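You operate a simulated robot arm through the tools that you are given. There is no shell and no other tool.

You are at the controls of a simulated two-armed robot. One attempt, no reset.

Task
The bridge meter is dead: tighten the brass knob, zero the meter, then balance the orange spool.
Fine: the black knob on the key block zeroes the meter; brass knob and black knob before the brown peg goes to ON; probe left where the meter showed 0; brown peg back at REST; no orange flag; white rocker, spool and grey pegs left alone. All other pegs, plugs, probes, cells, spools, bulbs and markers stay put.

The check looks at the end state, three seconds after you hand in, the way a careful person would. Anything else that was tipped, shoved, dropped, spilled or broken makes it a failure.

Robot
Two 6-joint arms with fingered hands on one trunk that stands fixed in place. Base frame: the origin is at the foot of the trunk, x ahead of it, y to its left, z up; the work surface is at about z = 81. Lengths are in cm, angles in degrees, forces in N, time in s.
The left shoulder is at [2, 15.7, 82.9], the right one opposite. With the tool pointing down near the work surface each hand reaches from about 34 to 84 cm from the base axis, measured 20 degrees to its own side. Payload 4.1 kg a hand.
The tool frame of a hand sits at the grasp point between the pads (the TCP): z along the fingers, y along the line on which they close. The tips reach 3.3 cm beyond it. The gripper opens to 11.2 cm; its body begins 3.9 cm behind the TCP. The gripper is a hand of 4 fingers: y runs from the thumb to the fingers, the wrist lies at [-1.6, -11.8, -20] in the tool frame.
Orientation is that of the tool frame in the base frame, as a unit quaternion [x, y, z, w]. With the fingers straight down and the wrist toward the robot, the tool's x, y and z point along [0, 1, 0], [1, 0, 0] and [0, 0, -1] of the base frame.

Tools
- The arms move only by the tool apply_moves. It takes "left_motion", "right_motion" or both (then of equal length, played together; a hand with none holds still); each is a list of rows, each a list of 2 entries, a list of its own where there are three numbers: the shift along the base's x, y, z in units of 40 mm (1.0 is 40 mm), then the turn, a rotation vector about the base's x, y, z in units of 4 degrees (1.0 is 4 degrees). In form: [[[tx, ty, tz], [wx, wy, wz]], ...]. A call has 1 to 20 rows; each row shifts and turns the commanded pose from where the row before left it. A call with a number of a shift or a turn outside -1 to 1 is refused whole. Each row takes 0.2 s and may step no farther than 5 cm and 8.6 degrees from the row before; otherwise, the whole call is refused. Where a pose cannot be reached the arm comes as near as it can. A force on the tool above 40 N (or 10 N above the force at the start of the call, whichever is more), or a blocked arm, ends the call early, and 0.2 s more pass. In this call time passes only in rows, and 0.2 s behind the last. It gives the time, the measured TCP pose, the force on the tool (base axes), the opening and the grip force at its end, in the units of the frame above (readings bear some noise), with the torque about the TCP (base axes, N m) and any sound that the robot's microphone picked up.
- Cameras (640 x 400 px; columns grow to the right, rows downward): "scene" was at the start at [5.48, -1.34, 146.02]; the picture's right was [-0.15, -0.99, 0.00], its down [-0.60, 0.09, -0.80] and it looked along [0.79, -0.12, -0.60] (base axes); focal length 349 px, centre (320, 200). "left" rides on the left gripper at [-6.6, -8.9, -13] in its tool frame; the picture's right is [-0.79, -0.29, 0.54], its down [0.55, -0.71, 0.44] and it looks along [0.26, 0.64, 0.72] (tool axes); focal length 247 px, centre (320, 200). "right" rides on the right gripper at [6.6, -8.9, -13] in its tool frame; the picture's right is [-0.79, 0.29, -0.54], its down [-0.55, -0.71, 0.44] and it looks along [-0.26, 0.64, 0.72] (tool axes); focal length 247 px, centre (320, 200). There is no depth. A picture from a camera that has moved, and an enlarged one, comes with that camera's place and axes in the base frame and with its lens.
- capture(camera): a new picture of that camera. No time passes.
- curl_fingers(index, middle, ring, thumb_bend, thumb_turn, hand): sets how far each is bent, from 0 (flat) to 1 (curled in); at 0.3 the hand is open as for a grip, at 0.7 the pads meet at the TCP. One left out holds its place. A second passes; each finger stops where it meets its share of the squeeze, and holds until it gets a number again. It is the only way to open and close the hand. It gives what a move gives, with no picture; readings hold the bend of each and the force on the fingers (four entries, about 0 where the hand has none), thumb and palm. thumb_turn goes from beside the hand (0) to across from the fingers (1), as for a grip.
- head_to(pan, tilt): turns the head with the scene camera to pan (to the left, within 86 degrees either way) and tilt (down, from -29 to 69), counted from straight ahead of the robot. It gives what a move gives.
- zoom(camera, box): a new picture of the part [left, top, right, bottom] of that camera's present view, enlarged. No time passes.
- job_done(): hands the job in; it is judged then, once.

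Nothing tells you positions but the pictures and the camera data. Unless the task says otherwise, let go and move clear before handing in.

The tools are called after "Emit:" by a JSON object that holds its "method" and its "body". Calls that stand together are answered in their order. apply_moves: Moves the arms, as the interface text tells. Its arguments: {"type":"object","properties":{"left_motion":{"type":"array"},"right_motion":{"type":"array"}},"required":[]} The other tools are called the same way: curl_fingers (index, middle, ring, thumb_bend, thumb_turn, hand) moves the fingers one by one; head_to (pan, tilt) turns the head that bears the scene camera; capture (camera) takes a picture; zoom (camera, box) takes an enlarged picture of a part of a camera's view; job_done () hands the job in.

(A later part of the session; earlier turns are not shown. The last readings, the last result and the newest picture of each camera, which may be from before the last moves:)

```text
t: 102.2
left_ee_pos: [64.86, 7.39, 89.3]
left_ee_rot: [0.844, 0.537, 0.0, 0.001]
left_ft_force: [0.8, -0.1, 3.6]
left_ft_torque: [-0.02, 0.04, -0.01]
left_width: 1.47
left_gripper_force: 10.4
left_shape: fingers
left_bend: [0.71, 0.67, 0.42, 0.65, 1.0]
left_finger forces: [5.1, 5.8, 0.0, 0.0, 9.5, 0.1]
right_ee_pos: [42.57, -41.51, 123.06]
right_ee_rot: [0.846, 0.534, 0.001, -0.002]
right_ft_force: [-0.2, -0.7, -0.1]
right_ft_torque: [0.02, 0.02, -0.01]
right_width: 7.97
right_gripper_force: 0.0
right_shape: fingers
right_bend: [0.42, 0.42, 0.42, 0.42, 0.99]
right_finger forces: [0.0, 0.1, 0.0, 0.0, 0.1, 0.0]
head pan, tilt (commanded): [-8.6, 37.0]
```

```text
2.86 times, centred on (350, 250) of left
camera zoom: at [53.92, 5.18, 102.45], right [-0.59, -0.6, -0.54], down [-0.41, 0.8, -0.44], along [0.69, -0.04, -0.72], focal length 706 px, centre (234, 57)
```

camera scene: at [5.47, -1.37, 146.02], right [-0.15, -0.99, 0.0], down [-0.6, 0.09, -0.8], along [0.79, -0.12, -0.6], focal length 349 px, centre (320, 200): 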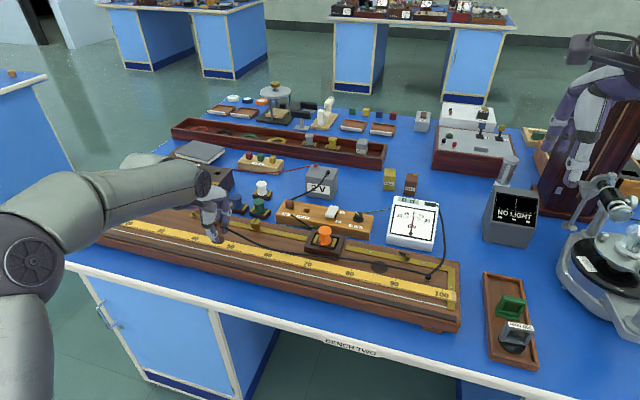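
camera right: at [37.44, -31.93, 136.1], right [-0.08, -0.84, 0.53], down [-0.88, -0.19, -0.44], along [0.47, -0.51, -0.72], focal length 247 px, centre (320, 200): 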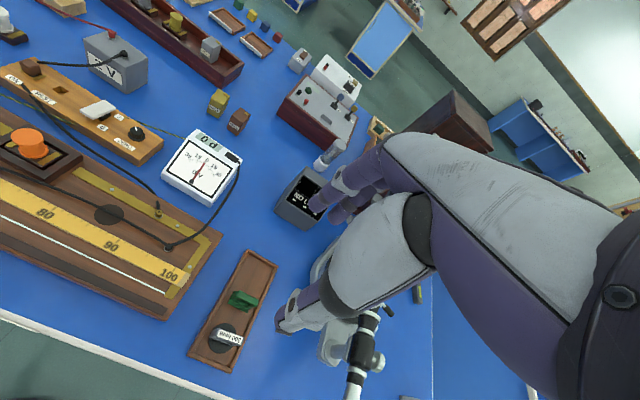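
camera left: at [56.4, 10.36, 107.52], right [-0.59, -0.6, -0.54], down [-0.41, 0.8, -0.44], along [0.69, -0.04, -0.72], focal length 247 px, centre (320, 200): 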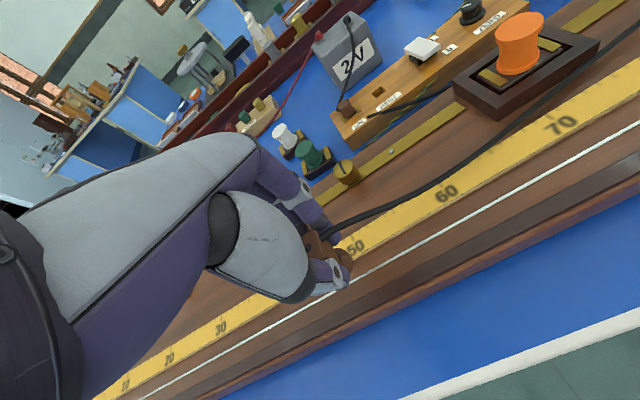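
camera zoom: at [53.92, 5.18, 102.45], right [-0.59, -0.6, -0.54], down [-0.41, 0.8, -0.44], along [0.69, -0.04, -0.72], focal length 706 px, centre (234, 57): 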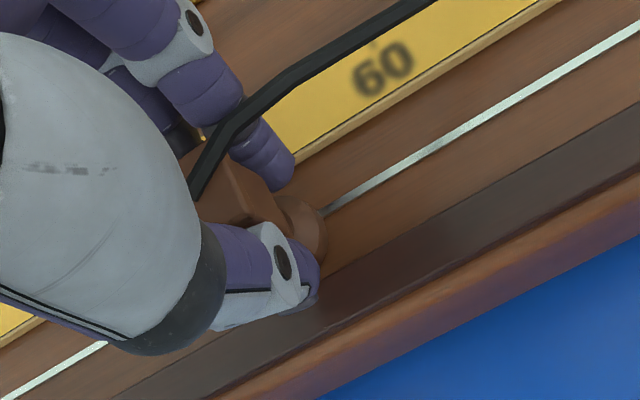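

Still -1 d (settled this time), so a bit further: I move another 0.7 cm and touch.

Emit:
{"method": "apply_moves", "body": {"left_motion": [[[0, 0, 0.2], [0, 0, 0]], [[-0.074, -0.158, 0], [0, 0, 0]], [[0, 0, -0.13], [0, 0, 0]], [[0, 0, -0.05], [0, 0, 0]], [[0, 0, 0], [0, 0, 0]], [[0, 0, 0], [0, 0, 0]], [[0, 0, 0], [0, 0, 0]], [[0, 0, 0], [0, 0, 0]]]}}

Emit:
{"method": "zoom", "body": {"camera": "scene", "box": [385, 190, 450, 250]}}

Emit:
{"method": "zoom", "body": {"camera": "left", "box": [270, 180, 430, 320]}}

Emit:
{"method": "zoom", "body": {"camera": "scene", "box": [210, 210, 280, 280]}}

```text
t: 104.0
left_ee_pos: [64.59, 6.7, 89.39]
left_ee_rot: [0.844, 0.537, 0.0, -0.001]
left_ft_force: [0.4, -0.2, -1.4]
left_ft_torque: [0.04, -0.03, 0.01]
left_width: 1.46
left_gripper_force: 9.8
left_shape: fingers
left_bend: [0.71, 0.67, 0.42, 0.65, 1.0]
left_finger forces: [4.8, 5.1, 0.0, 0.0, 9.8, 0.0]
right_ee_pos: [42.47, -41.51, 123.06]
right_ee_rot: [0.846, 0.534, 0.001, -0.002]
right_ft_force: [-0.1, 0.3, -1.7]
right_ft_torque: [-0.03, -0.05, -0.01]
right_width: 7.93
right_gripper_force: 0.0
right_shape: fingers
right_bend: [0.42, 0.42, 0.42, 0.42, 0.99]
right_finger forces: [0.0, 0.0, 0.1, 0.0, 0.0, 0.0]
head pan, tilt (commanded): [-8.6, 37.0]
```

```text
6.67 times, centred on (418, 220) of scene
camera zoom: at [5.48, -1.34, 146.02], right [-0.15, -0.99, 0.0], down [-0.6, 0.09, -0.8], along [0.79, -0.12, -0.6], focal length 2325 px, centre (-330, 67)
```

zoom: 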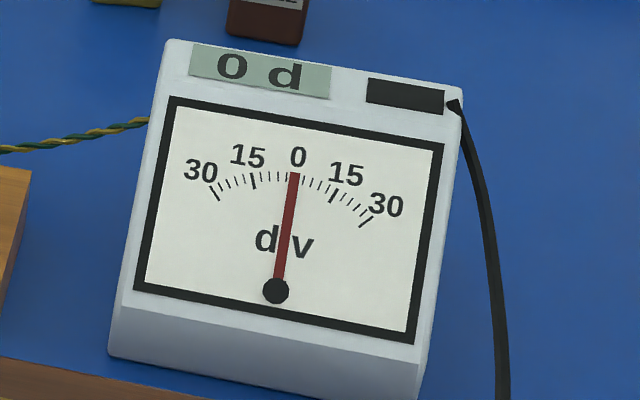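

```text
2.86 times, centred on (350, 250) of left
camera zoom: at [53.67, 4.53, 102.52], right [-0.59, -0.6, -0.54], down [-0.41, 0.8, -0.44], along [0.69, -0.04, -0.72], focal length 706 px, centre (234, 57)
```

zoom: 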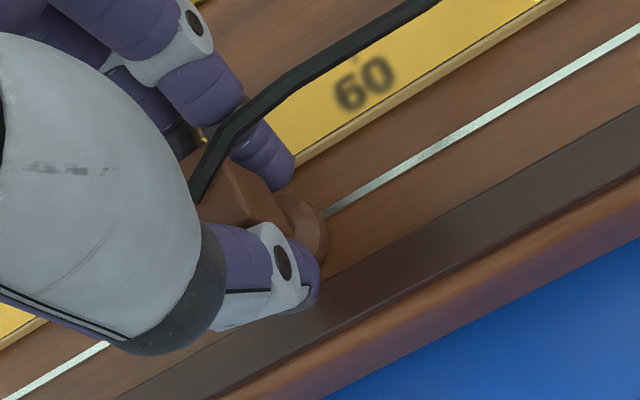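

```text
5.71 times, centred on (245, 245) of scene
camera zoom: at [5.48, -1.34, 146.02], right [-0.15, -0.99, 0.0], down [-0.6, 0.09, -0.8], along [0.79, -0.12, -0.6], focal length 1993 px, centre (749, -57)
```

zoom: 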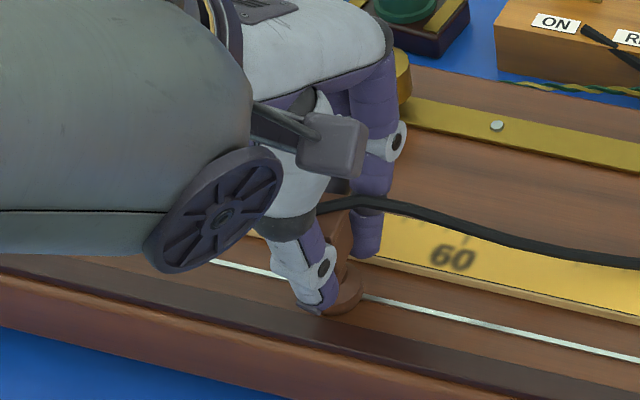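

The force (-1.4 N) suggests the probe is only hanging just above the wire, so this 0 may be no contact. I lower 1–2 mm to make real contact.

Emit:
{"method": "apply_moves", "body": {"left_motion": [[[0, 0, -0.04], [0, 0, 0]], [[0, 0, 0], [0, 0, 0]], [[0, 0, 0], [0, 0, 0]], [[0, 0, 0], [0, 0, 0]], [[0, 0, 0], [0, 0, 0]]]}}

Emit:
{"method": "zoom", "body": {"camera": "scene", "box": [385, 190, 450, 250]}}

```text
t: 105.2
left_ee_pos: [64.64, 6.63, 89.32]
left_ee_rot: [0.844, 0.537, 0.0, 0.0]
left_ft_force: [0.0, -0.9, 5.9]
left_ft_torque: [0.0, 0.03, -0.02]
left_width: 1.46
left_gripper_force: 10.7
left_shape: fingers
left_bend: [0.71, 0.67, 0.42, 0.65, 1.0]
left_finger forces: [5.9, 6.3, 0.0, 0.0, 10.2, 0.0]
right_ee_pos: [42.52, -41.56, 123.12]
right_ee_rot: [0.846, 0.534, 0.002, -0.002]
right_ft_force: [0.9, 0.0, 0.7]
right_ft_torque: [0.02, -0.01, -0.03]
right_width: 7.94
right_gripper_force: 0.1
right_shape: fingers
right_bend: [0.42, 0.42, 0.42, 0.42, 0.99]
right_finger forces: [0.0, 0.1, 0.0, 0.0, 0.0, 0.0]
head pan, tilt (commanded): [-8.6, 37.0]
```

```text
6.67 times, centred on (418, 220) of scene
camera zoom: at [5.47, -1.34, 146.02], right [-0.15, -0.99, 0.0], down [-0.6, 0.09, -0.8], along [0.79, -0.12, -0.6], focal length 2325 px, centre (-330, 67)
```

zoom: 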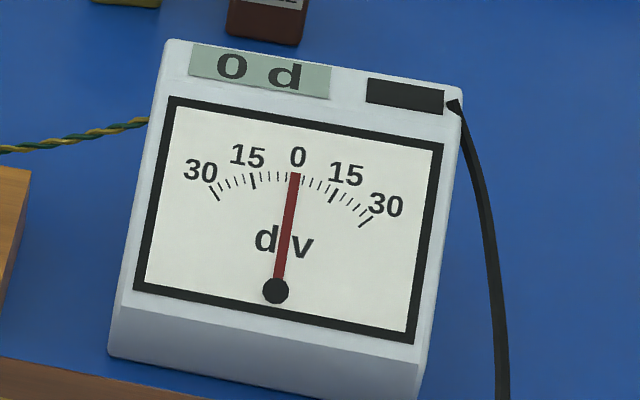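

Real contact now (6 N) and the meter is steady at 0 d with no flag. I release the probe gently here.

Emit:
{"method": "curl_fingers", "body": {"hand": "left", "index": 0.6, "middle": 0.6, "thumb_bend": 0.58}}

Emit:
{"method": "zoom", "body": {"camera": "scene", "box": [385, 190, 450, 250]}}

Emit:
{"method": "zoom", "body": {"camera": "left", "box": [270, 180, 430, 320]}}

Emit:
{"method": "zoom", "body": {"camera": "scene", "box": [210, 210, 280, 280]}}

```text
t: 106.2
left_ee_pos: [64.6, 6.72, 89.23]
left_ee_rot: [0.844, 0.537, 0.0, 0.001]
left_ft_force: [-0.6, -0.2, -1.1]
left_ft_torque: [-0.01, 0.01, -0.02]
left_width: 3.32
left_gripper_force: 0.1
left_shape: fingers
left_bend: [0.6, 0.6, 0.42, 0.57, 1.0]
left_finger forces: [0.0, 0.1, 0.0, 0.1, 0.0, 0.0]
right_ee_pos: [42.54, -41.57, 123.07]
right_ee_rot: [0.846, 0.533, 0.002, -0.002]
right_ft_force: [-0.1, 0.1, 0.5]
right_ft_torque: [0.0, -0.01, 0.01]
right_width: 7.94
right_gripper_force: 0.1
right_shape: fingers
right_bend: [0.42, 0.42, 0.42, 0.42, 0.99]
right_finger forces: [0.1, 0.1, 0.0, 0.0, 0.0, 0.0]
head pan, tilt (commanded): [-8.6, 37.0]
```

```text
6.67 times, centred on (418, 220) of scene
camera zoom: at [5.48, -1.34, 146.02], right [-0.15, -0.99, 0.0], down [-0.6, 0.09, -0.8], along [0.79, -0.12, -0.6], focal length 2325 px, centre (-330, 67)
```

zoom: 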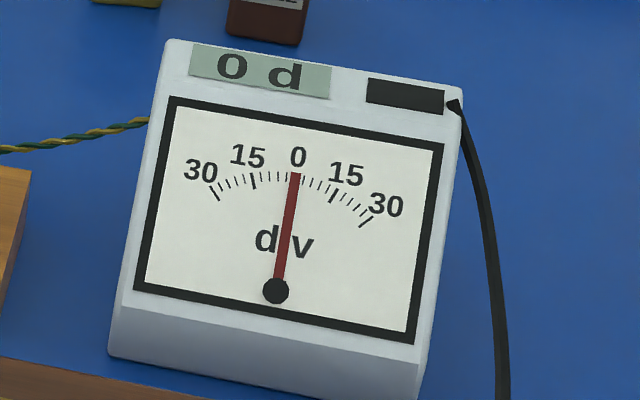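

```text
2.86 times, centred on (350, 250) of left
camera zoom: at [53.7, 4.52, 102.35], right [-0.59, -0.6, -0.54], down [-0.41, 0.8, -0.44], along [0.69, -0.04, -0.72], focal length 706 px, centre (234, 57)
```

zoom: 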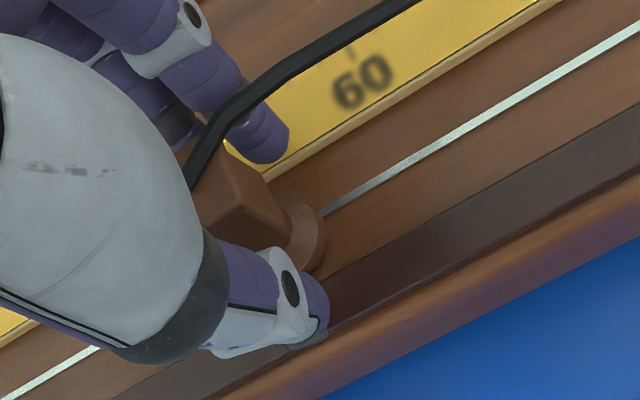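

```text
5.71 times, centred on (245, 245) of scene
camera zoom: at [5.48, -1.34, 146.02], right [-0.15, -0.99, 0.0], down [-0.6, 0.09, -0.8], along [0.79, -0.12, -0.6], focal length 1993 px, centre (749, -57)
```

zoom: 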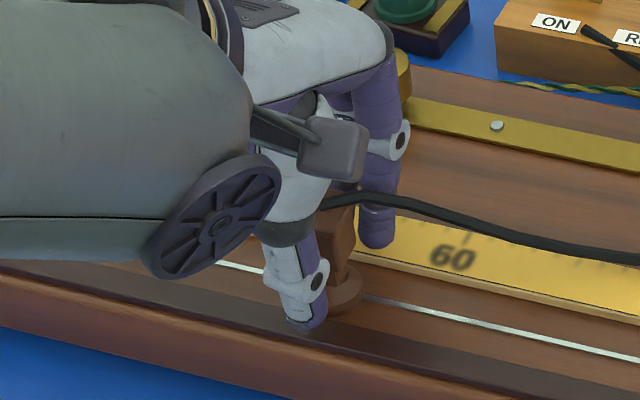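

The probe stands free on the wire, meter 0 d. I open the fingers wide and lift straight up.

Emit:
{"method": "curl_fingers", "body": {"hand": "left", "index": 0.4, "middle": 0.4, "ring": 0.4, "thumb_bend": 0.42}}

Emit:
{"method": "apply_moves", "body": {"left_motion": [[[0, 0, 0.3], [0, 0, 0]], [[0, 0, 0.5], [0, 0, 0]], [[0, 0, 0.6], [0, 0, 0]], [[0, 0, 0.6], [0, 0, 0]], [[-0.2, 0.2, 0.6], [0, 0, 0]], [[-0.4, 0.3, 0.6], [0, 0, 0]], [[-0.5, 0.3, 0.5], [0, 0, 0]], [[-0.5, 0.3, 0.4], [0, 0, 0]], [[-0.5, 0.2, 0.3], [0, 0, 0]], [[-0.5, 0.2, 0.3], [0, 0, 0]]]}}

Emit:
{"method": "capture", "body": {"camera": "scene"}}

Emit:
{"method": "zoom", "body": {"camera": "scene", "box": [385, 190, 450, 250]}}

Emit:
{"method": "zoom", "body": {"camera": "scene", "box": [210, 210, 290, 280]}}

Emit:
{"method": "capture", "body": {"camera": "left"}}

```text
t: 107.2
left_ee_pos: [64.59, 6.74, 89.26]
left_ee_rot: [0.843, 0.537, 0.0, -0.001]
left_ft_force: [0.7, 0.4, 0.2]
left_ft_torque: [0.02, 0.0, -0.01]
left_width: 8.18
left_gripper_force: 0.0
left_shape: fingers
left_bend: [0.4, 0.4, 0.4, 0.42, 0.99]
left_finger forces: [0.0, 0.0, 0.0, 0.1, 0.0, 0.1]
right_ee_pos: [42.62, -41.45, 123.05]
right_ee_rot: [0.846, 0.534, 0.002, -0.003]
right_ft_force: [-0.3, 0.4, 1.2]
right_ft_torque: [0.02, 0.02, 0.01]
right_width: 7.94
right_gripper_force: 0.1
right_shape: fingers
right_bend: [0.42, 0.42, 0.42, 0.42, 0.99]
right_finger forces: [0.1, 0.1, 0.1, 0.0, 0.0, 0.0]
head pan, tilt (commanded): [-8.6, 37.0]
```

```text
t: 109.4
left_ee_pos: [54.25, 12.52, 107.79]
left_ee_rot: [0.844, 0.537, 0.0, 0.0]
left_ft_force: [-0.5, -0.2, -0.1]
left_ft_torque: [0.05, 0.03, 0.0]
left_width: 8.24
left_gripper_force: 0.0
left_shape: fingers
left_bend: [0.4, 0.4, 0.4, 0.42, 0.99]
left_finger forces: [0.0, 0.1, 0.1, 0.1, 0.0, 0.0]
right_ee_pos: [42.47, -41.52, 123.19]
right_ee_rot: [0.846, 0.533, 0.002, -0.003]
right_ft_force: [0.8, 0.2, -0.4]
right_ft_torque: [-0.01, 0.0, -0.05]
right_width: 7.93
right_gripper_force: 0.0
right_shape: fingers
right_bend: [0.42, 0.42, 0.42, 0.42, 0.99]
right_finger forces: [0.0, 0.0, 0.0, 0.1, 0.0, 0.0]
head pan, tilt (commanded): [-8.6, 37.0]
```

```text
taken
camera scene: at [5.51, -1.35, 146.02], right [-0.15, -0.99, 0.0], down [-0.6, 0.09, -0.8], along [0.79, -0.12, -0.6], focal length 349 px, centre (320, 200)
```

scene: 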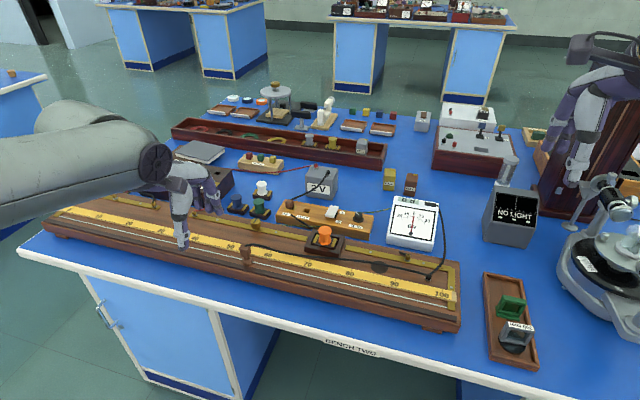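

```text
6.67 times, centred on (418, 220) of scene
camera zoom: at [5.51, -1.35, 146.02], right [-0.15, -0.99, 0.0], down [-0.6, 0.09, -0.8], along [0.79, -0.12, -0.6], focal length 2325 px, centre (-330, 67)
```

zoom: 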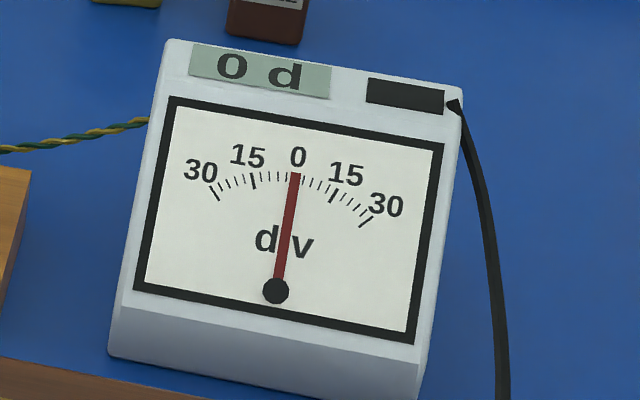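

```text
5.71 times, centred on (250, 245) of scene
camera zoom: at [5.51, -1.35, 146.02], right [-0.15, -0.99, 0.0], down [-0.6, 0.09, -0.8], along [0.79, -0.12, -0.6], focal length 1993 px, centre (720, -57)
```

zoom: 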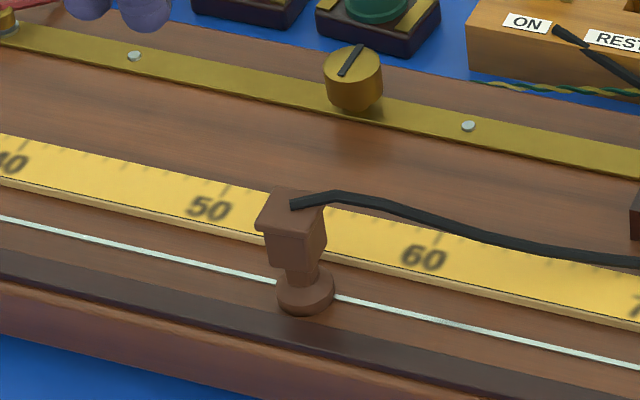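

```text
taken
camera left: at [43.33, 10.4, 121.04], right [-0.59, -0.6, -0.54], down [-0.41, 0.8, -0.44], along [0.69, -0.04, -0.72], focal length 247 px, centre (320, 200)
```

left: 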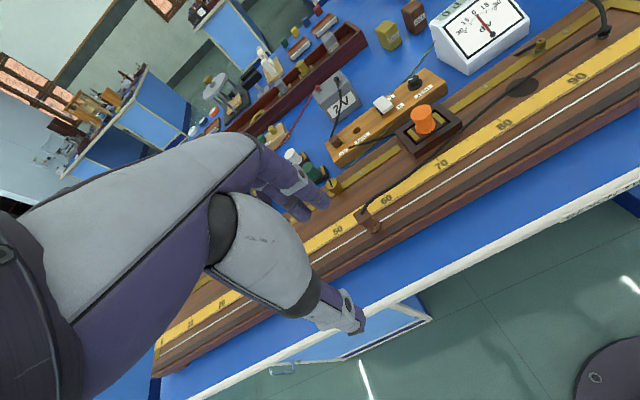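

Probe stands on the wire near mark 55.6 with 0 d and no flag. Now the right hand must return the peg to REST: I pull the left hand back, and bring the right hand to a hover near the block with the leaning posture that worked.

Emit:
{"method": "apply_moves", "body": {"left_motion": [[[-0.5, 0.3, 0.3], [0, 0, 0]], [[-0.5, 0.3, 0.3], [0, 0, 0]], [[-0.3, 0.3, 0.3], [0, 0, 0]]]}}

Emit:
{"method": "apply_moves", "body": {"right_motion": [[[0.698, 0.6146, -0.479], [0.493, -0.593, 0.447]], [[0.698, 0.6146, -0.479], [0.493, -0.593, 0.447]], [[0.698, 0.6146, -0.479], [0.493, -0.593, 0.447]], [[0.698, 0.6146, -0.479], [0.493, -0.593, 0.447]], [[0.698, 0.6146, -0.479], [0.493, -0.593, 0.447]], [[0.698, 0.6146, -0.479], [0.493, -0.593, 0.447]], [[0.698, 0.6146, -0.479], [0.493, -0.593, 0.447]], [[0.698, 0.6146, -0.479], [0.493, -0.593, 0.447]], [[0.698, 0.6146, -0.479], [0.493, -0.593, 0.447]], [[0.698, 0.6146, -0.479], [0.493, -0.593, 0.447]], [[0.698, 0.6146, -0.479], [0.493, -0.593, 0.447]], [[0.698, 0.6146, -0.479], [0.493, -0.593, 0.447]]]}}

Emit:
{"method": "capture", "body": {"camera": "right"}}

Emit:
{"method": "capture", "body": {"camera": "scene"}}

```text
t: 110.2
left_ee_pos: [49.1, 16.34, 111.63]
left_ee_rot: [0.843, 0.537, 0.0, 0.0]
left_ft_force: [-0.1, -0.8, -0.3]
left_ft_torque: [0.0, 0.0, -0.04]
left_width: 8.24
left_gripper_force: 0.0
left_shape: fingers
left_bend: [0.4, 0.4, 0.4, 0.42, 0.99]
left_finger forces: [0.0, 0.0, 0.1, 0.0, 0.0, 0.0]
right_ee_pos: [42.64, -41.53, 123.01]
right_ee_rot: [0.846, 0.534, 0.002, -0.002]
right_ft_force: [0.1, 0.0, -0.5]
right_ft_torque: [0.02, -0.01, 0.03]
right_width: 7.94
right_gripper_force: 0.0
right_shape: fingers
right_bend: [0.42, 0.42, 0.42, 0.42, 0.99]
right_finger forces: [0.0, 0.0, 0.1, 0.0, 0.0, 0.0]
head pan, tilt (commanded): [-8.6, 37.0]
```

```text
t: 112.8
left_ee_pos: [49.18, 16.38, 111.65]
left_ee_rot: [0.844, 0.537, 0.0, 0.001]
left_ft_force: [0.5, -0.5, -0.5]
left_ft_torque: [0.01, 0.01, -0.02]
left_width: 8.23
left_gripper_force: 0.0
left_shape: fingers
left_bend: [0.4, 0.4, 0.4, 0.42, 0.99]
left_finger forces: [0.0, 0.0, 0.0, 0.0, 0.0, 0.0]
right_ee_pos: [70.14, -12.38, 102.86]
right_ee_rot: [0.722, 0.637, 0.269, -0.03]
right_ft_force: [-0.8, 0.6, 0.1]
right_ft_torque: [-0.02, -0.01, 0.01]
right_width: 7.95
right_gripper_force: 0.0
right_shape: fingers
right_bend: [0.42, 0.42, 0.42, 0.42, 0.99]
right_finger forces: [0.1, 0.0, 0.0, 0.1, 0.0, 0.0]
right hand out of reach, approached as far as the arm can: row 8, 9, 10, 11, 12
head pan, tilt (commanded): [-8.6, 37.0]
```

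```text
taken
camera right: at [57.57, -9.95, 114.13], right [0.04, -0.98, 0.21], down [-0.54, -0.2, -0.82], along [0.84, -0.08, -0.53], focal length 247 px, centre (320, 200)
```

right: 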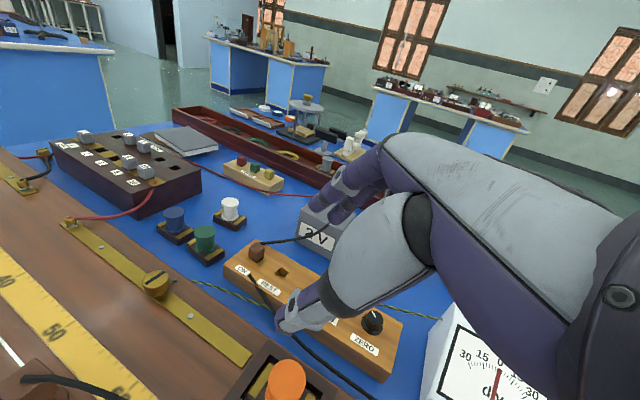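

```text
taken
camera scene: at [5.5, -1.34, 146.02], right [-0.15, -0.99, 0.0], down [-0.6, 0.09, -0.8], along [0.79, -0.12, -0.6], focal length 349 px, centre (320, 200)
```

scene: 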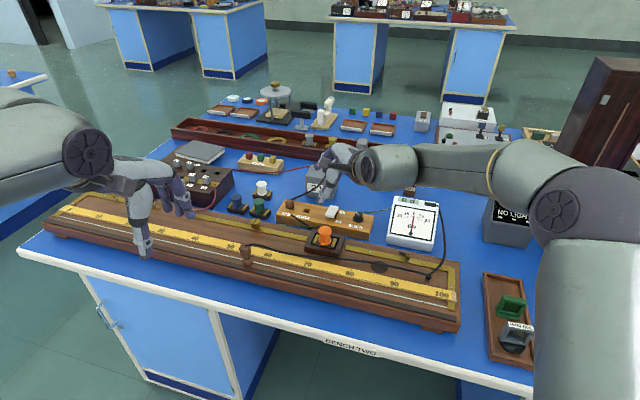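

The hand is near the block; I finish the orientation and move forward-down to a hover over the ON peg.

Emit:
{"method": "apply_moves", "body": {"right_motion": [[[0.596, 0.279, -0.475], [0.96, -0.967, 0.92]], [[0.596, 0.279, -0.475], [0, 0, 0]], [[0.596, 0.279, -0.475], [0, 0, 0]], [[0.596, 0.279, -0.475], [0, 0, 0]], [[0.596, 0.279, -0.475], [0, 0, 0]], [[0.55, 0.26, -0.4], [0, 0, 0]]]}}

Emit:
{"method": "curl_fingers", "body": {"hand": "right", "middle": 0.5, "thumb_bend": 0.58}}

Emit:
{"method": "zoom", "body": {"camera": "right", "box": [200, 180, 400, 360]}}

Emit:
{"method": "zoom", "body": {"camera": "scene", "box": [265, 165, 335, 235]}}

Emit:
{"method": "capture", "body": {"camera": "left"}}

```text
t: 114.2
left_ee_pos: [49.16, 16.25, 111.74]
left_ee_rot: [0.843, 0.538, 0.001, 0.001]
left_ft_force: [-0.2, 0.1, -0.8]
left_ft_torque: [0.04, -0.04, -0.01]
left_width: 8.22
left_gripper_force: 0.1
left_shape: fingers
left_bend: [0.4, 0.4, 0.4, 0.42, 0.99]
left_finger forces: [0.0, 0.1, 0.1, 0.0, 0.0, 0.1]
right_ee_pos: [81.69, -6.69, 92.92]
right_ee_rot: [0.723, 0.633, 0.274, -0.023]
right_ft_force: [-1.2, -0.3, 0.2]
right_ft_torque: [0.01, -0.01, -0.01]
right_width: 7.96
right_gripper_force: 0.2
right_shape: fingers
right_bend: [0.42, 0.42, 0.42, 0.42, 0.99]
right_finger forces: [0.0, 0.0, 0.0, 0.0, 0.1, 0.0]
right hand out of reach, approached as far as the arm can: row 1
head pan, tilt (commanded): [-8.6, 37.0]
```

```text
t: 115.2
left_ee_pos: [49.2, 16.37, 111.68]
left_ee_rot: [0.844, 0.536, -0.001, 0.0]
left_ft_force: [-0.1, -0.5, 0.4]
left_ft_torque: [-0.04, 0.0, 0.0]
left_width: 8.23
left_gripper_force: 0.1
left_shape: fingers
left_bend: [0.4, 0.4, 0.4, 0.42, 0.99]
left_finger forces: [0.0, 0.1, 0.1, 0.0, 0.0, 0.0]
right_ee_pos: [81.64, -6.59, 92.86]
right_ee_rot: [0.723, 0.634, 0.273, -0.023]
right_ft_force: [-1.0, -0.5, 0.4]
right_ft_torque: [0.0, -0.01, 0.0]
right_width: 5.89
right_gripper_force: 0.0
right_shape: fingers
right_bend: [0.42, 0.5, 0.42, 0.57, 1.0]
right_finger forces: [0.0, 0.0, 0.1, 0.0, 0.1, 0.1]
head pan, tilt (commanded): [-8.6, 37.0]
```

```text
2.22 times, centred on (300, 270) of right
camera zoom: at [68.95, -3.95, 103.86], right [0.03, -0.98, 0.21], down [-0.53, -0.19, -0.83], along [0.85, -0.08, -0.52], focal length 549 px, centre (364, 44)
```

zoom: 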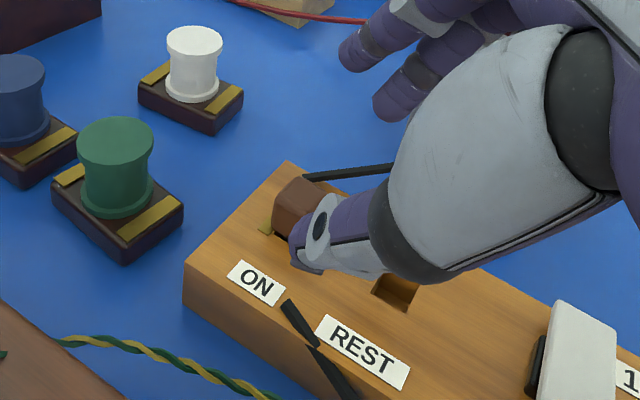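

```text
5.71 times, centred on (300, 200) of scene
camera zoom: at [5.48, -1.34, 146.02], right [-0.15, -0.99, 0.0], down [-0.6, 0.09, -0.8], along [0.79, -0.12, -0.6], focal length 1993 px, centre (434, 200)
```

zoom: 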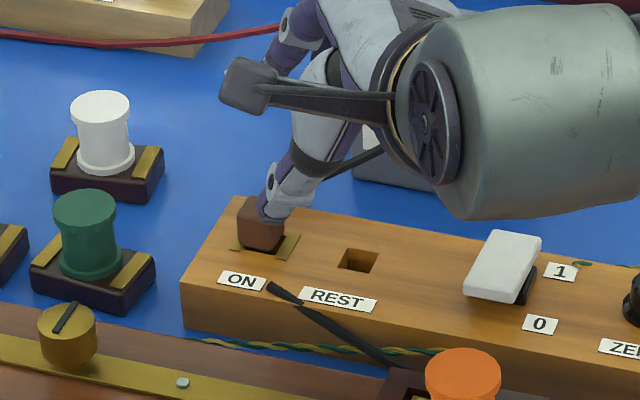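

```text
taken
camera left: at [38.28, 14.08, 124.8], right [-0.59, -0.6, -0.54], down [-0.41, 0.8, -0.44], along [0.69, -0.04, -0.72], focal length 247 px, centre (320, 200)
```

left: 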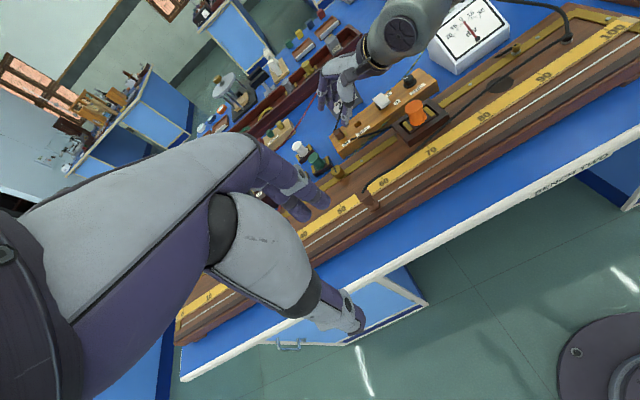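

Hovering near the peg. I finish the remaining small rotation and move over the peg at z ≈ 90.

Emit:
{"method": "apply_moves", "body": {"right_motion": [[[0.2, 0.0, -0.4], [0.45, -0.43, 0.47]], [[0.25, 0.1, -0.2], [0.45, -0.43, 0.47]], [[0.25, 0.12, -0.1], [0, 0, 0]]]}}

Emit:
{"method": "zoom", "body": {"camera": "right", "box": [220, 200, 380, 360]}}

Emit:
{"method": "zoom", "body": {"camera": "scene", "box": [275, 175, 325, 225]}}

```text
t: 116.0
left_ee_pos: [49.21, 16.23, 111.72]
left_ee_rot: [0.844, 0.537, 0.0, 0.001]
left_ft_force: [-0.4, 0.0, 0.9]
left_ft_torque: [0.02, -0.01, -0.02]
left_width: 8.26
left_gripper_force: 0.1
left_shape: fingers
left_bend: [0.4, 0.4, 0.4, 0.42, 0.99]
left_finger forces: [0.1, 0.1, 0.0, 0.0, 0.0, 0.0]
right_ee_pos: [82.08, -5.31, 91.66]
right_ee_rot: [0.718, 0.635, 0.284, -0.022]
right_ft_force: [-0.6, -0.4, -0.9]
right_ft_torque: [-0.01, -0.01, 0.01]
right_width: 5.91
right_gripper_force: 0.0
right_shape: fingers
right_bend: [0.42, 0.5, 0.42, 0.57, 1.0]
right_finger forces: [0.0, 0.0, 0.0, 0.0, 0.1, 0.0]
right hand out of reach, approached as far as the arm can: row 1, 2
head pan, tilt (commanded): [-8.6, 37.0]
```

```text
2.50 times, centred on (300, 280) of right
camera zoom: at [69.26, -2.88, 102.44], right [0.03, -0.98, 0.2], down [-0.51, -0.19, -0.84], along [0.86, -0.08, -0.51], focal length 617 px, centre (370, 0)
```

zoom: 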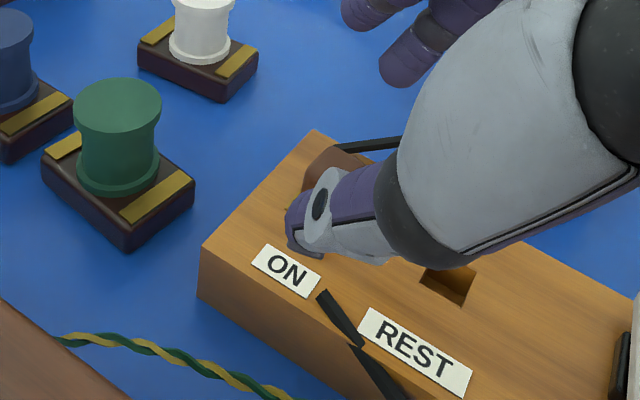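

```text
8.00 times, centred on (300, 200) of scene
camera zoom: at [5.47, -1.34, 146.02], right [-0.15, -0.99, 0.0], down [-0.6, 0.09, -0.8], along [0.79, -0.12, -0.6], focal length 2790 px, centre (480, 200)
```

zoom: 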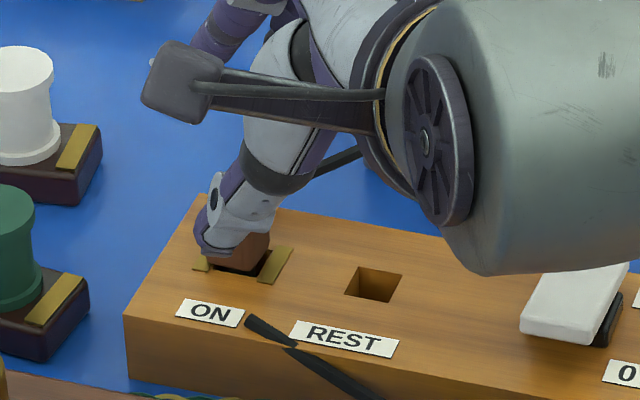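

The arm is at a posture limit there; the more forward-leaning pose I used for inserting did reach this spot. I rotate to that pose while moving over the peg.

Emit:
{"method": "apply_moves", "body": {"right_motion": [[[0.05, 0, 0], [-0.077, -0.92, 0.42]], [[0.15, -0.01, 0], [-0.077, -0.92, 0.42]], [[0.15, -0.01, -0.1], [-0.077, -0.92, 0.42]], [[0.15, -0.02, -0.15], [0, 0, 0]]]}}

Emit:
{"method": "zoom", "body": {"camera": "right", "box": [220, 200, 380, 360]}}

Emit:
{"method": "zoom", "body": {"camera": "scene", "box": [265, 165, 335, 235]}}

```text
t: 117.0
left_ee_pos: [49.16, 16.29, 111.69]
left_ee_rot: [0.843, 0.538, -0.001, 0.0]
left_ft_force: [0.1, 0.0, 0.0]
left_ft_torque: [0.03, 0.02, -0.03]
left_width: 8.24
left_gripper_force: 0.0
left_shape: fingers
left_bend: [0.4, 0.4, 0.4, 0.42, 0.99]
left_finger forces: [0.0, 0.0, 0.1, 0.1, 0.1, 0.1]
right_ee_pos: [82.12, -5.79, 91.39]
right_ee_rot: [0.699, 0.644, 0.311, 0.013]
right_ft_force: [-0.7, -0.1, -1.1]
right_ft_torque: [0.03, -0.02, -0.01]
right_width: 5.94
right_gripper_force: 0.0
right_shape: fingers
right_bend: [0.42, 0.5, 0.42, 0.57, 1.0]
right_finger forces: [0.0, 0.0, 0.0, 0.0, 0.1, 0.1]
right hand out of reach, approached as far as the arm can: row 2, 3, 4
head pan, tilt (commanded): [-8.6, 37.0]
```

```text
2.50 times, centred on (300, 280) of right
camera zoom: at [68.32, -3.24, 100.85], right [0.03, -0.97, 0.22], down [-0.43, -0.22, -0.88], along [0.9, -0.07, -0.42], focal length 617 px, centre (370, 0)
```

zoom: 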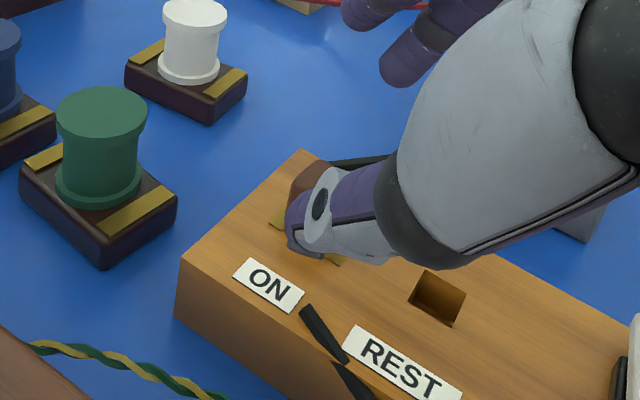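

```text
5.71 times, centred on (300, 200) of scene
camera zoom: at [5.49, -1.33, 146.02], right [-0.15, -0.99, 0.0], down [-0.6, 0.09, -0.8], along [0.79, -0.12, -0.6], focal length 1993 px, centre (434, 200)
```

zoom: 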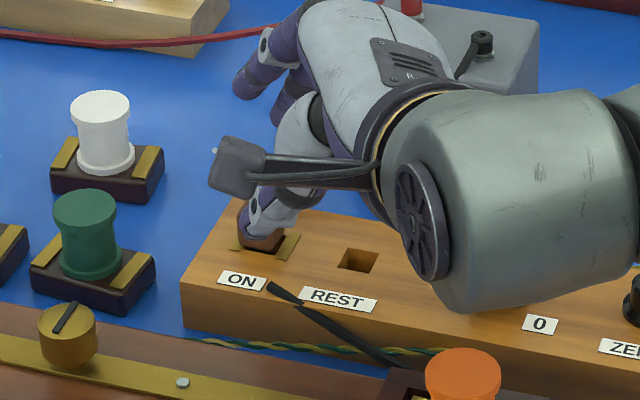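

This wrist posture can't reach the peg squarely; earlier the arm got there via a different path from the home pose. I'll retract the right hand to its home pose and repeat the earlier approach path.

Emit:
{"method": "apply_moves", "body": {"right_motion": [[[-0.2, -0.1, 0.7], [0, 0, 0]], [[-0.756, -0.465, 0.6], [-0.489, 0.575, 0.005]], [[-0.756, -0.465, 0.6], [-0.489, 0.575, 0.005]], [[-0.756, -0.465, 0.6], [-0.489, 0.575, 0.005]], [[-0.756, -0.465, 0.6], [-0.489, 0.575, 0.005]], [[-0.756, -0.465, 0.6], [-0.489, 0.575, 0.005]], [[-0.756, -0.465, 0.6], [-0.489, 0.575, 0.005]], [[-0.756, -0.465, 0.6], [-0.489, 0.575, 0.005]], [[-0.756, -0.465, 0.6], [-0.489, 0.575, 0.005]], [[-0.756, -0.465, 0.6], [-0.489, 0.575, 0.005]], [[-0.756, -0.465, 0.6], [-0.489, 0.575, 0.005]], [[-0.756, -0.465, 0.6], [-0.489, 0.575, 0.005]], [[-0.556, -0.365, 0.1], [-0.489, 0.575, 0.005]]]}}

Emit:
{"method": "capture", "body": {"camera": "scene"}}

```text
t: 119.8
left_ee_pos: [49.31, 16.3, 111.65]
left_ee_rot: [0.843, 0.537, 0.0, 0.0]
left_ft_force: [0.7, -0.2, -0.2]
left_ft_torque: [-0.02, 0.0, -0.01]
left_width: 8.24
left_gripper_force: 0.1
left_shape: fingers
left_bend: [0.4, 0.4, 0.4, 0.42, 0.99]
left_finger forces: [0.0, 0.0, 0.0, 0.1, 0.1, 0.0]
right_ee_pos: [45.21, -26.16, 120.83]
right_ee_rot: [0.731, 0.682, 0.002, -0.007]
right_ft_force: [0.1, 0.0, -1.0]
right_ft_torque: [0.0, 0.04, -0.01]
right_width: 5.91
right_gripper_force: 0.2
right_shape: fingers
right_bend: [0.42, 0.5, 0.42, 0.57, 1.0]
right_finger forces: [0.0, 0.0, 0.1, 0.0, 0.0, 0.1]
right hand out of reach, approached as far as the arm can: row 1, 12, 13
head pan, tilt (commanded): [-8.6, 37.0]
```

```text
taken
camera scene: at [5.51, -1.34, 146.02], right [-0.15, -0.99, 0.0], down [-0.6, 0.09, -0.8], along [0.79, -0.12, -0.6], focal length 349 px, centre (320, 200)
```

scene: 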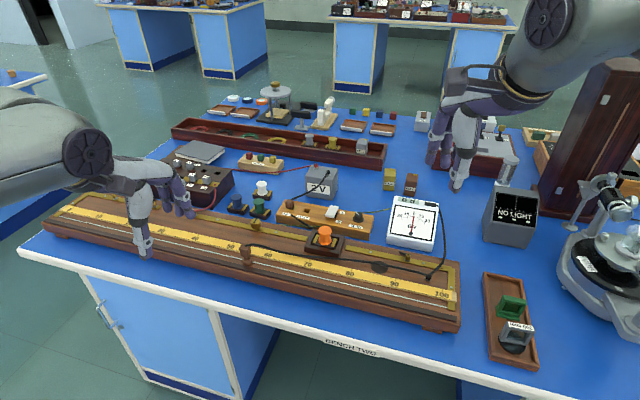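

Home pose reached (with a different wrist fold than at the start). I approach again, this time with the exact orientation I had when I first picked the peg at REST, going over the REST side first.

Emit:
{"method": "apply_moves", "body": {"right_motion": [[[0.72, 0.255, -0.52], [0.8, -0.387, -0.055]], [[0.72, 0.255, -0.52], [0.8, -0.387, -0.055]], [[0.72, 0.255, -0.52], [0.8, -0.387, -0.055]], [[0.72, 0.255, -0.52], [0.8, -0.387, -0.055]], [[0.72, 0.255, -0.52], [0.8, -0.387, -0.055]], [[0.72, 0.255, -0.52], [0.8, -0.387, -0.055]], [[0.72, 0.255, -0.52], [0.8, -0.387, -0.055]], [[0.72, 0.255, -0.52], [0.8, -0.387, -0.055]], [[0.72, 0.255, -0.52], [0.8, -0.387, -0.055]], [[0.72, 0.255, -0.52], [0.8, -0.387, -0.055]]]}}

Emit:
{"method": "capture", "body": {"camera": "scene"}}

Emit:
{"method": "capture", "body": {"camera": "left"}}

```text
t: 122.0
left_ee_pos: [49.06, 16.32, 111.77]
left_ee_rot: [0.844, 0.537, 0.0, 0.001]
left_ft_force: [-0.6, -0.2, 0.0]
left_ft_torque: [0.02, -0.01, 0.02]
left_width: 8.22
left_gripper_force: 0.1
left_shape: fingers
left_bend: [0.4, 0.4, 0.4, 0.42, 0.99]
left_finger forces: [0.0, 0.1, 0.0, 0.0, 0.0, 0.1]
right_ee_pos: [70.17, -19.41, 94.03]
right_ee_rot: [0.711, 0.677, 0.188, 0.028]
right_ft_force: [-0.3, -0.8, 0.1]
right_ft_torque: [-0.03, 0.01, 0.03]
right_width: 5.91
right_gripper_force: 0.1
right_shape: fingers
right_bend: [0.42, 0.5, 0.42, 0.57, 1.0]
right_finger forces: [0.0, 0.0, 0.0, 0.1, 0.0, 0.0]
right hand out of reach, approached as far as the arm can: row 4, 5, 6, 7, 8, 9, 10
head pan, tilt (commanded): [-8.6, 37.0]
```

```text
taken
camera scene: at [5.44, -1.34, 146.02], right [-0.15, -0.99, 0.0], down [-0.6, 0.09, -0.8], along [0.79, -0.12, -0.6], focal length 349 px, centre (320, 200)
```

scene: 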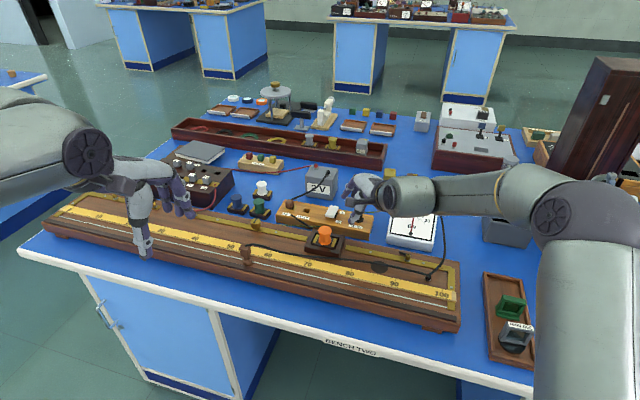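

```text
taken
camera left: at [38.24, 14.07, 124.81], right [-0.59, -0.6, -0.54], down [-0.41, 0.8, -0.44], along [0.69, -0.04, -0.72], focal length 247 px, centre (320, 200)
```

left: 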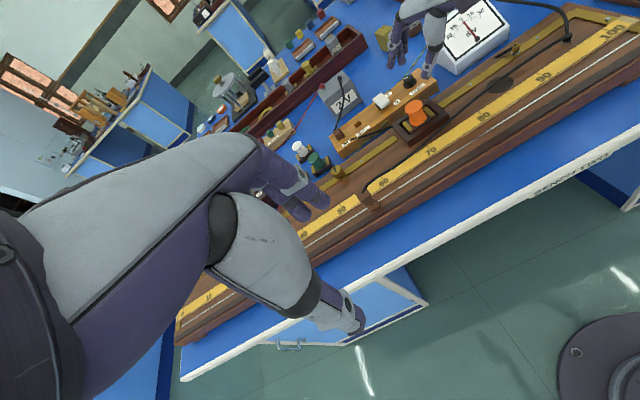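

The fold of the arm differs now. I'll retrace the exact reverse of the earlier route: first to the spot above the (now empty) probe pad with the same hand orientation as before.

Emit:
{"method": "apply_moves", "body": {"right_motion": [[[-0.4, -0.129, 0.2], [-0.357, 0.573, -0.689]], [[-0.479, -0.129, 0.2], [-0.357, 0.573, -0.689]], [[-0.479, -0.129, 0], [-0.357, 0.573, -0.689]], [[-0.479, -0.129, 0], [-0.357, 0.573, -0.689]], [[-0.479, -0.129, -0.1], [-0.357, 0.573, -0.689]], [[-0.479, -0.129, -0.1], [-0.357, 0.573, -0.689]], [[-0.52, -0.129, -0.15], [-0.357, 0.573, -0.689]]]}}

Emit:
{"method": "capture", "body": {"camera": "scene"}}

Emit:
{"method": "capture", "body": {"camera": "right"}}

```text
t: 123.6
left_ee_pos: [49.16, 16.28, 111.64]
left_ee_rot: [0.843, 0.537, 0.0, 0.0]
left_ft_force: [0.1, -0.1, 1.0]
left_ft_torque: [0.0, 0.0, 0.0]
left_width: 8.24
left_gripper_force: 0.1
left_shape: fingers
left_bend: [0.4, 0.4, 0.4, 0.42, 0.99]
left_finger forces: [0.1, 0.0, 0.0, 0.0, 0.0, 0.0]
right_ee_pos: [56.79, -22.95, 93.77]
right_ee_rot: [0.833, 0.552, 0.034, 0.011]
right_ft_force: [0.4, -0.9, 0.1]
right_ft_torque: [-0.01, 0.02, 0.01]
right_width: 5.9
right_gripper_force: 0.1
right_shape: fingers
right_bend: [0.42, 0.5, 0.42, 0.57, 1.0]
right_finger forces: [0.0, 0.0, 0.0, 0.1, 0.0, 0.0]
head pan, tilt (commanded): [-8.6, 37.0]
```

```text
taken
camera scene: at [5.49, -1.34, 146.02], right [-0.15, -0.99, 0.0], down [-0.6, 0.09, -0.8], along [0.79, -0.12, -0.6], focal length 349 px, centre (320, 200)
```

scene: 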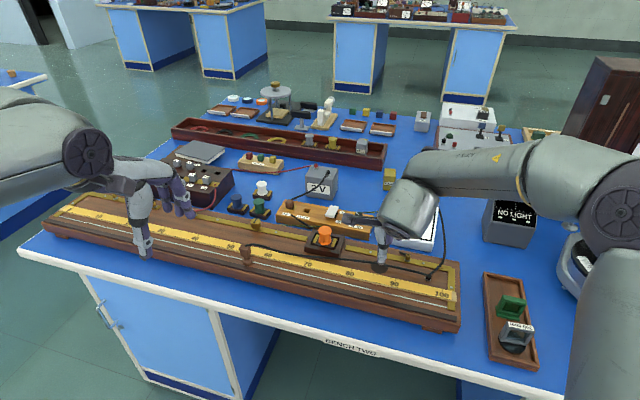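

```text
taken
camera right: at [50.32, -13.74, 106.66], right [-0.08, -0.85, 0.52], down [-0.84, -0.22, -0.5], along [0.54, -0.47, -0.7], focal length 247 px, centre (320, 200)
```

right: 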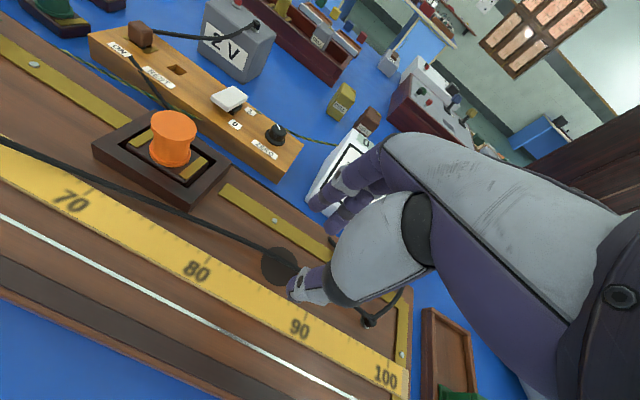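

The posture now matches the earlier one exactly. I retrace the route in reverse to the pose beside the peg.

Emit:
{"method": "apply_moves", "body": {"right_motion": [[[0.4789, 0.2683, -0.0244], [0.3346, -0.6254, 0.4427]], [[0.4789, 0.2683, -0.0244], [0.3346, -0.6254, 0.4427]], [[0.4789, 0.2683, -0.0244], [0.3346, -0.6254, 0.4427]], [[0.4789, 0.2683, -0.0244], [0.3346, -0.6254, 0.4427]], [[0.4789, 0.2683, -0.0244], [0.3346, -0.6254, 0.4427]], [[0.4789, 0.2683, -0.0244], [0.3346, -0.6254, 0.4427]], [[0.4789, 0.2683, -0.0244], [0.3346, -0.6254, 0.4427]], [[0.4789, 0.2683, -0.0244], [0.3346, -0.6254, 0.4427]], [[0.4789, 0.2683, -0.0244], [0.3346, -0.6254, 0.4427]], [[0.4789, 0.2683, -0.0244], [0.3346, -0.6254, 0.4427]], [[0.4789, 0.2683, -0.0244], [0.3346, -0.6254, 0.4427]], [[0.4789, 0.2683, -0.0244], [0.3346, -0.6254, 0.4427]], [[0.4789, 0.2683, -0.0244], [0.3346, -0.6254, 0.4427]]]}}

Emit:
{"method": "capture", "body": {"camera": "scene"}}

Emit:
{"method": "zoom", "body": {"camera": "scene", "box": [265, 165, 335, 235]}}

Emit:
{"method": "capture", "body": {"camera": "right"}}

```text
t: 126.4
left_ee_pos: [49.13, 16.26, 111.59]
left_ee_rot: [0.844, 0.537, 0.0, 0.001]
left_ft_force: [0.1, -0.2, 0.7]
left_ft_torque: [0.01, -0.04, 0.01]
left_width: 8.26
left_gripper_force: 0.0
left_shape: fingers
left_bend: [0.4, 0.4, 0.4, 0.42, 0.99]
left_finger forces: [0.1, 0.0, 0.0, 0.1, 0.0, 0.1]
right_ee_pos: [81.79, -9.13, 92.89]
right_ee_rot: [0.657, 0.668, 0.348, 0.033]
right_ft_force: [0.0, 0.1, 0.3]
right_ft_torque: [-0.01, 0.03, 0.02]
right_width: 5.91
right_gripper_force: 0.0
right_shape: fingers
right_bend: [0.42, 0.5, 0.42, 0.57, 1.0]
right_finger forces: [0.1, 0.1, 0.1, 0.0, 0.0, 0.1]
head pan, tilt (commanded): [-8.6, 37.0]
```

```text
taken
camera scene: at [5.45, -1.35, 146.02], right [-0.15, -0.99, 0.0], down [-0.6, 0.09, -0.8], along [0.79, -0.12, -0.6], focal length 349 px, centre (320, 200)
```

scene: 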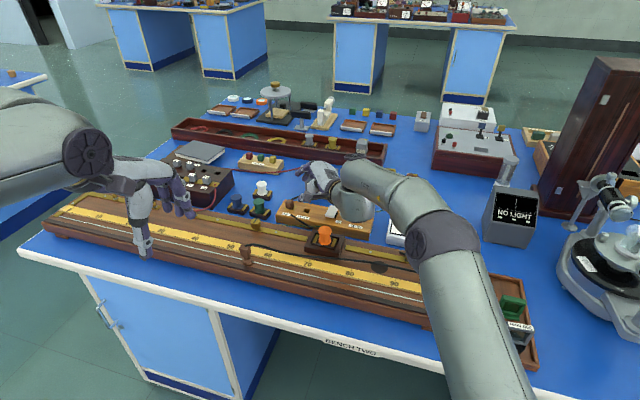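

```text
5.71 times, centred on (300, 200) of scene
camera zoom: at [5.45, -1.35, 146.02], right [-0.15, -0.99, 0.0], down [-0.6, 0.09, -0.8], along [0.79, -0.12, -0.6], focal length 1993 px, centre (434, 200)
```

zoom: 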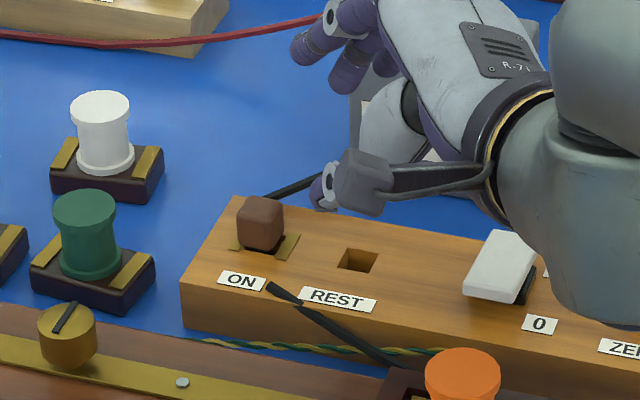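

```text
taken
camera right: at [66.93, -7.74, 100.84], right [0.08, -0.97, 0.23], down [-0.32, -0.24, -0.92], along [0.95, 0.01, -0.33], focal length 247 px, centre (320, 200)
```

right: 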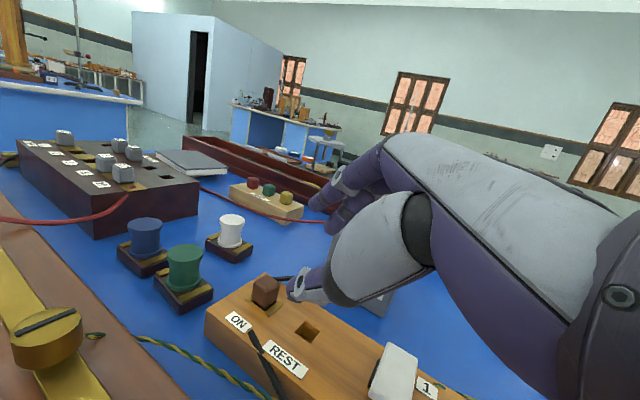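

I'm back in the good posture beside the peg. I ease the forward lean by 10° for thumb clearance and move to just above the peg.

Emit:
{"method": "apply_moves", "body": {"right_motion": [[[0.232, 0.289, -0.2], [0.344, 0.759, 0]], [[0.232, 0.289, -0.2], [0.344, 0.759, 0]], [[0.232, 0.289, -0.2], [0.344, 0.759, 0]]]}}

Emit:
{"method": "zoom", "body": {"camera": "right", "box": [220, 200, 380, 360]}}

Emit:
{"method": "zoom", "body": {"camera": "scene", "box": [265, 165, 335, 235]}}

```text
t: 127.2
left_ee_pos: [49.14, 16.27, 111.6]
left_ee_rot: [0.844, 0.537, 0.0, 0.001]
left_ft_force: [-0.7, 0.1, -0.5]
left_ft_torque: [0.01, 0.0, 0.01]
left_width: 8.24
left_gripper_force: 0.1
left_shape: fingers
left_bend: [0.4, 0.4, 0.4, 0.42, 0.99]
left_finger forces: [0.0, 0.0, 0.0, 0.0, 0.1, 0.0]
right_ee_pos: [81.51, -8.28, 91.93]
right_ee_rot: [0.666, 0.666, 0.337, 0.015]
right_ft_force: [-0.4, 0.4, -0.3]
right_ft_torque: [0.02, 0.0, -0.04]
right_width: 5.89
right_gripper_force: 0.0
right_shape: fingers
right_bend: [0.42, 0.5, 0.42, 0.57, 1.0]
right_finger forces: [0.1, 0.1, 0.0, 0.0, 0.0, 0.1]
right hand out of reach, approached as far as the arm can: row 1, 2, 3
head pan, tilt (commanded): [-8.6, 37.0]
```

```text
2.50 times, centred on (300, 280) of right
camera zoom: at [67.08, -7.03, 100.59], right [0.09, -0.97, 0.21], down [-0.36, -0.23, -0.91], along [0.93, 0.01, -0.37], focal length 617 px, centre (370, 0)
```

zoom: 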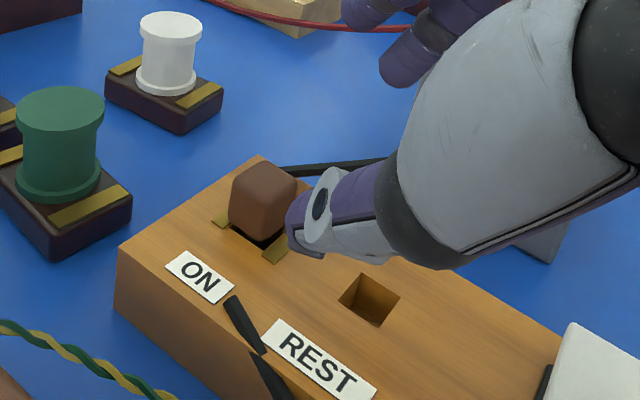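

```text
5.71 times, centred on (300, 200) of scene
camera zoom: at [5.48, -1.34, 146.02], right [-0.15, -0.99, 0.0], down [-0.6, 0.09, -0.8], along [0.79, -0.12, -0.6], focal length 1993 px, centre (434, 200)
```

zoom: 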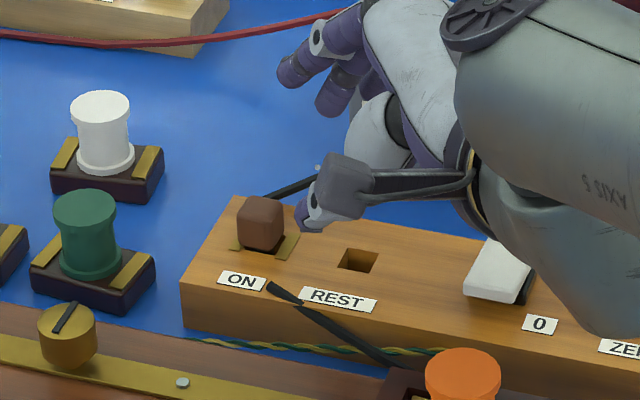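

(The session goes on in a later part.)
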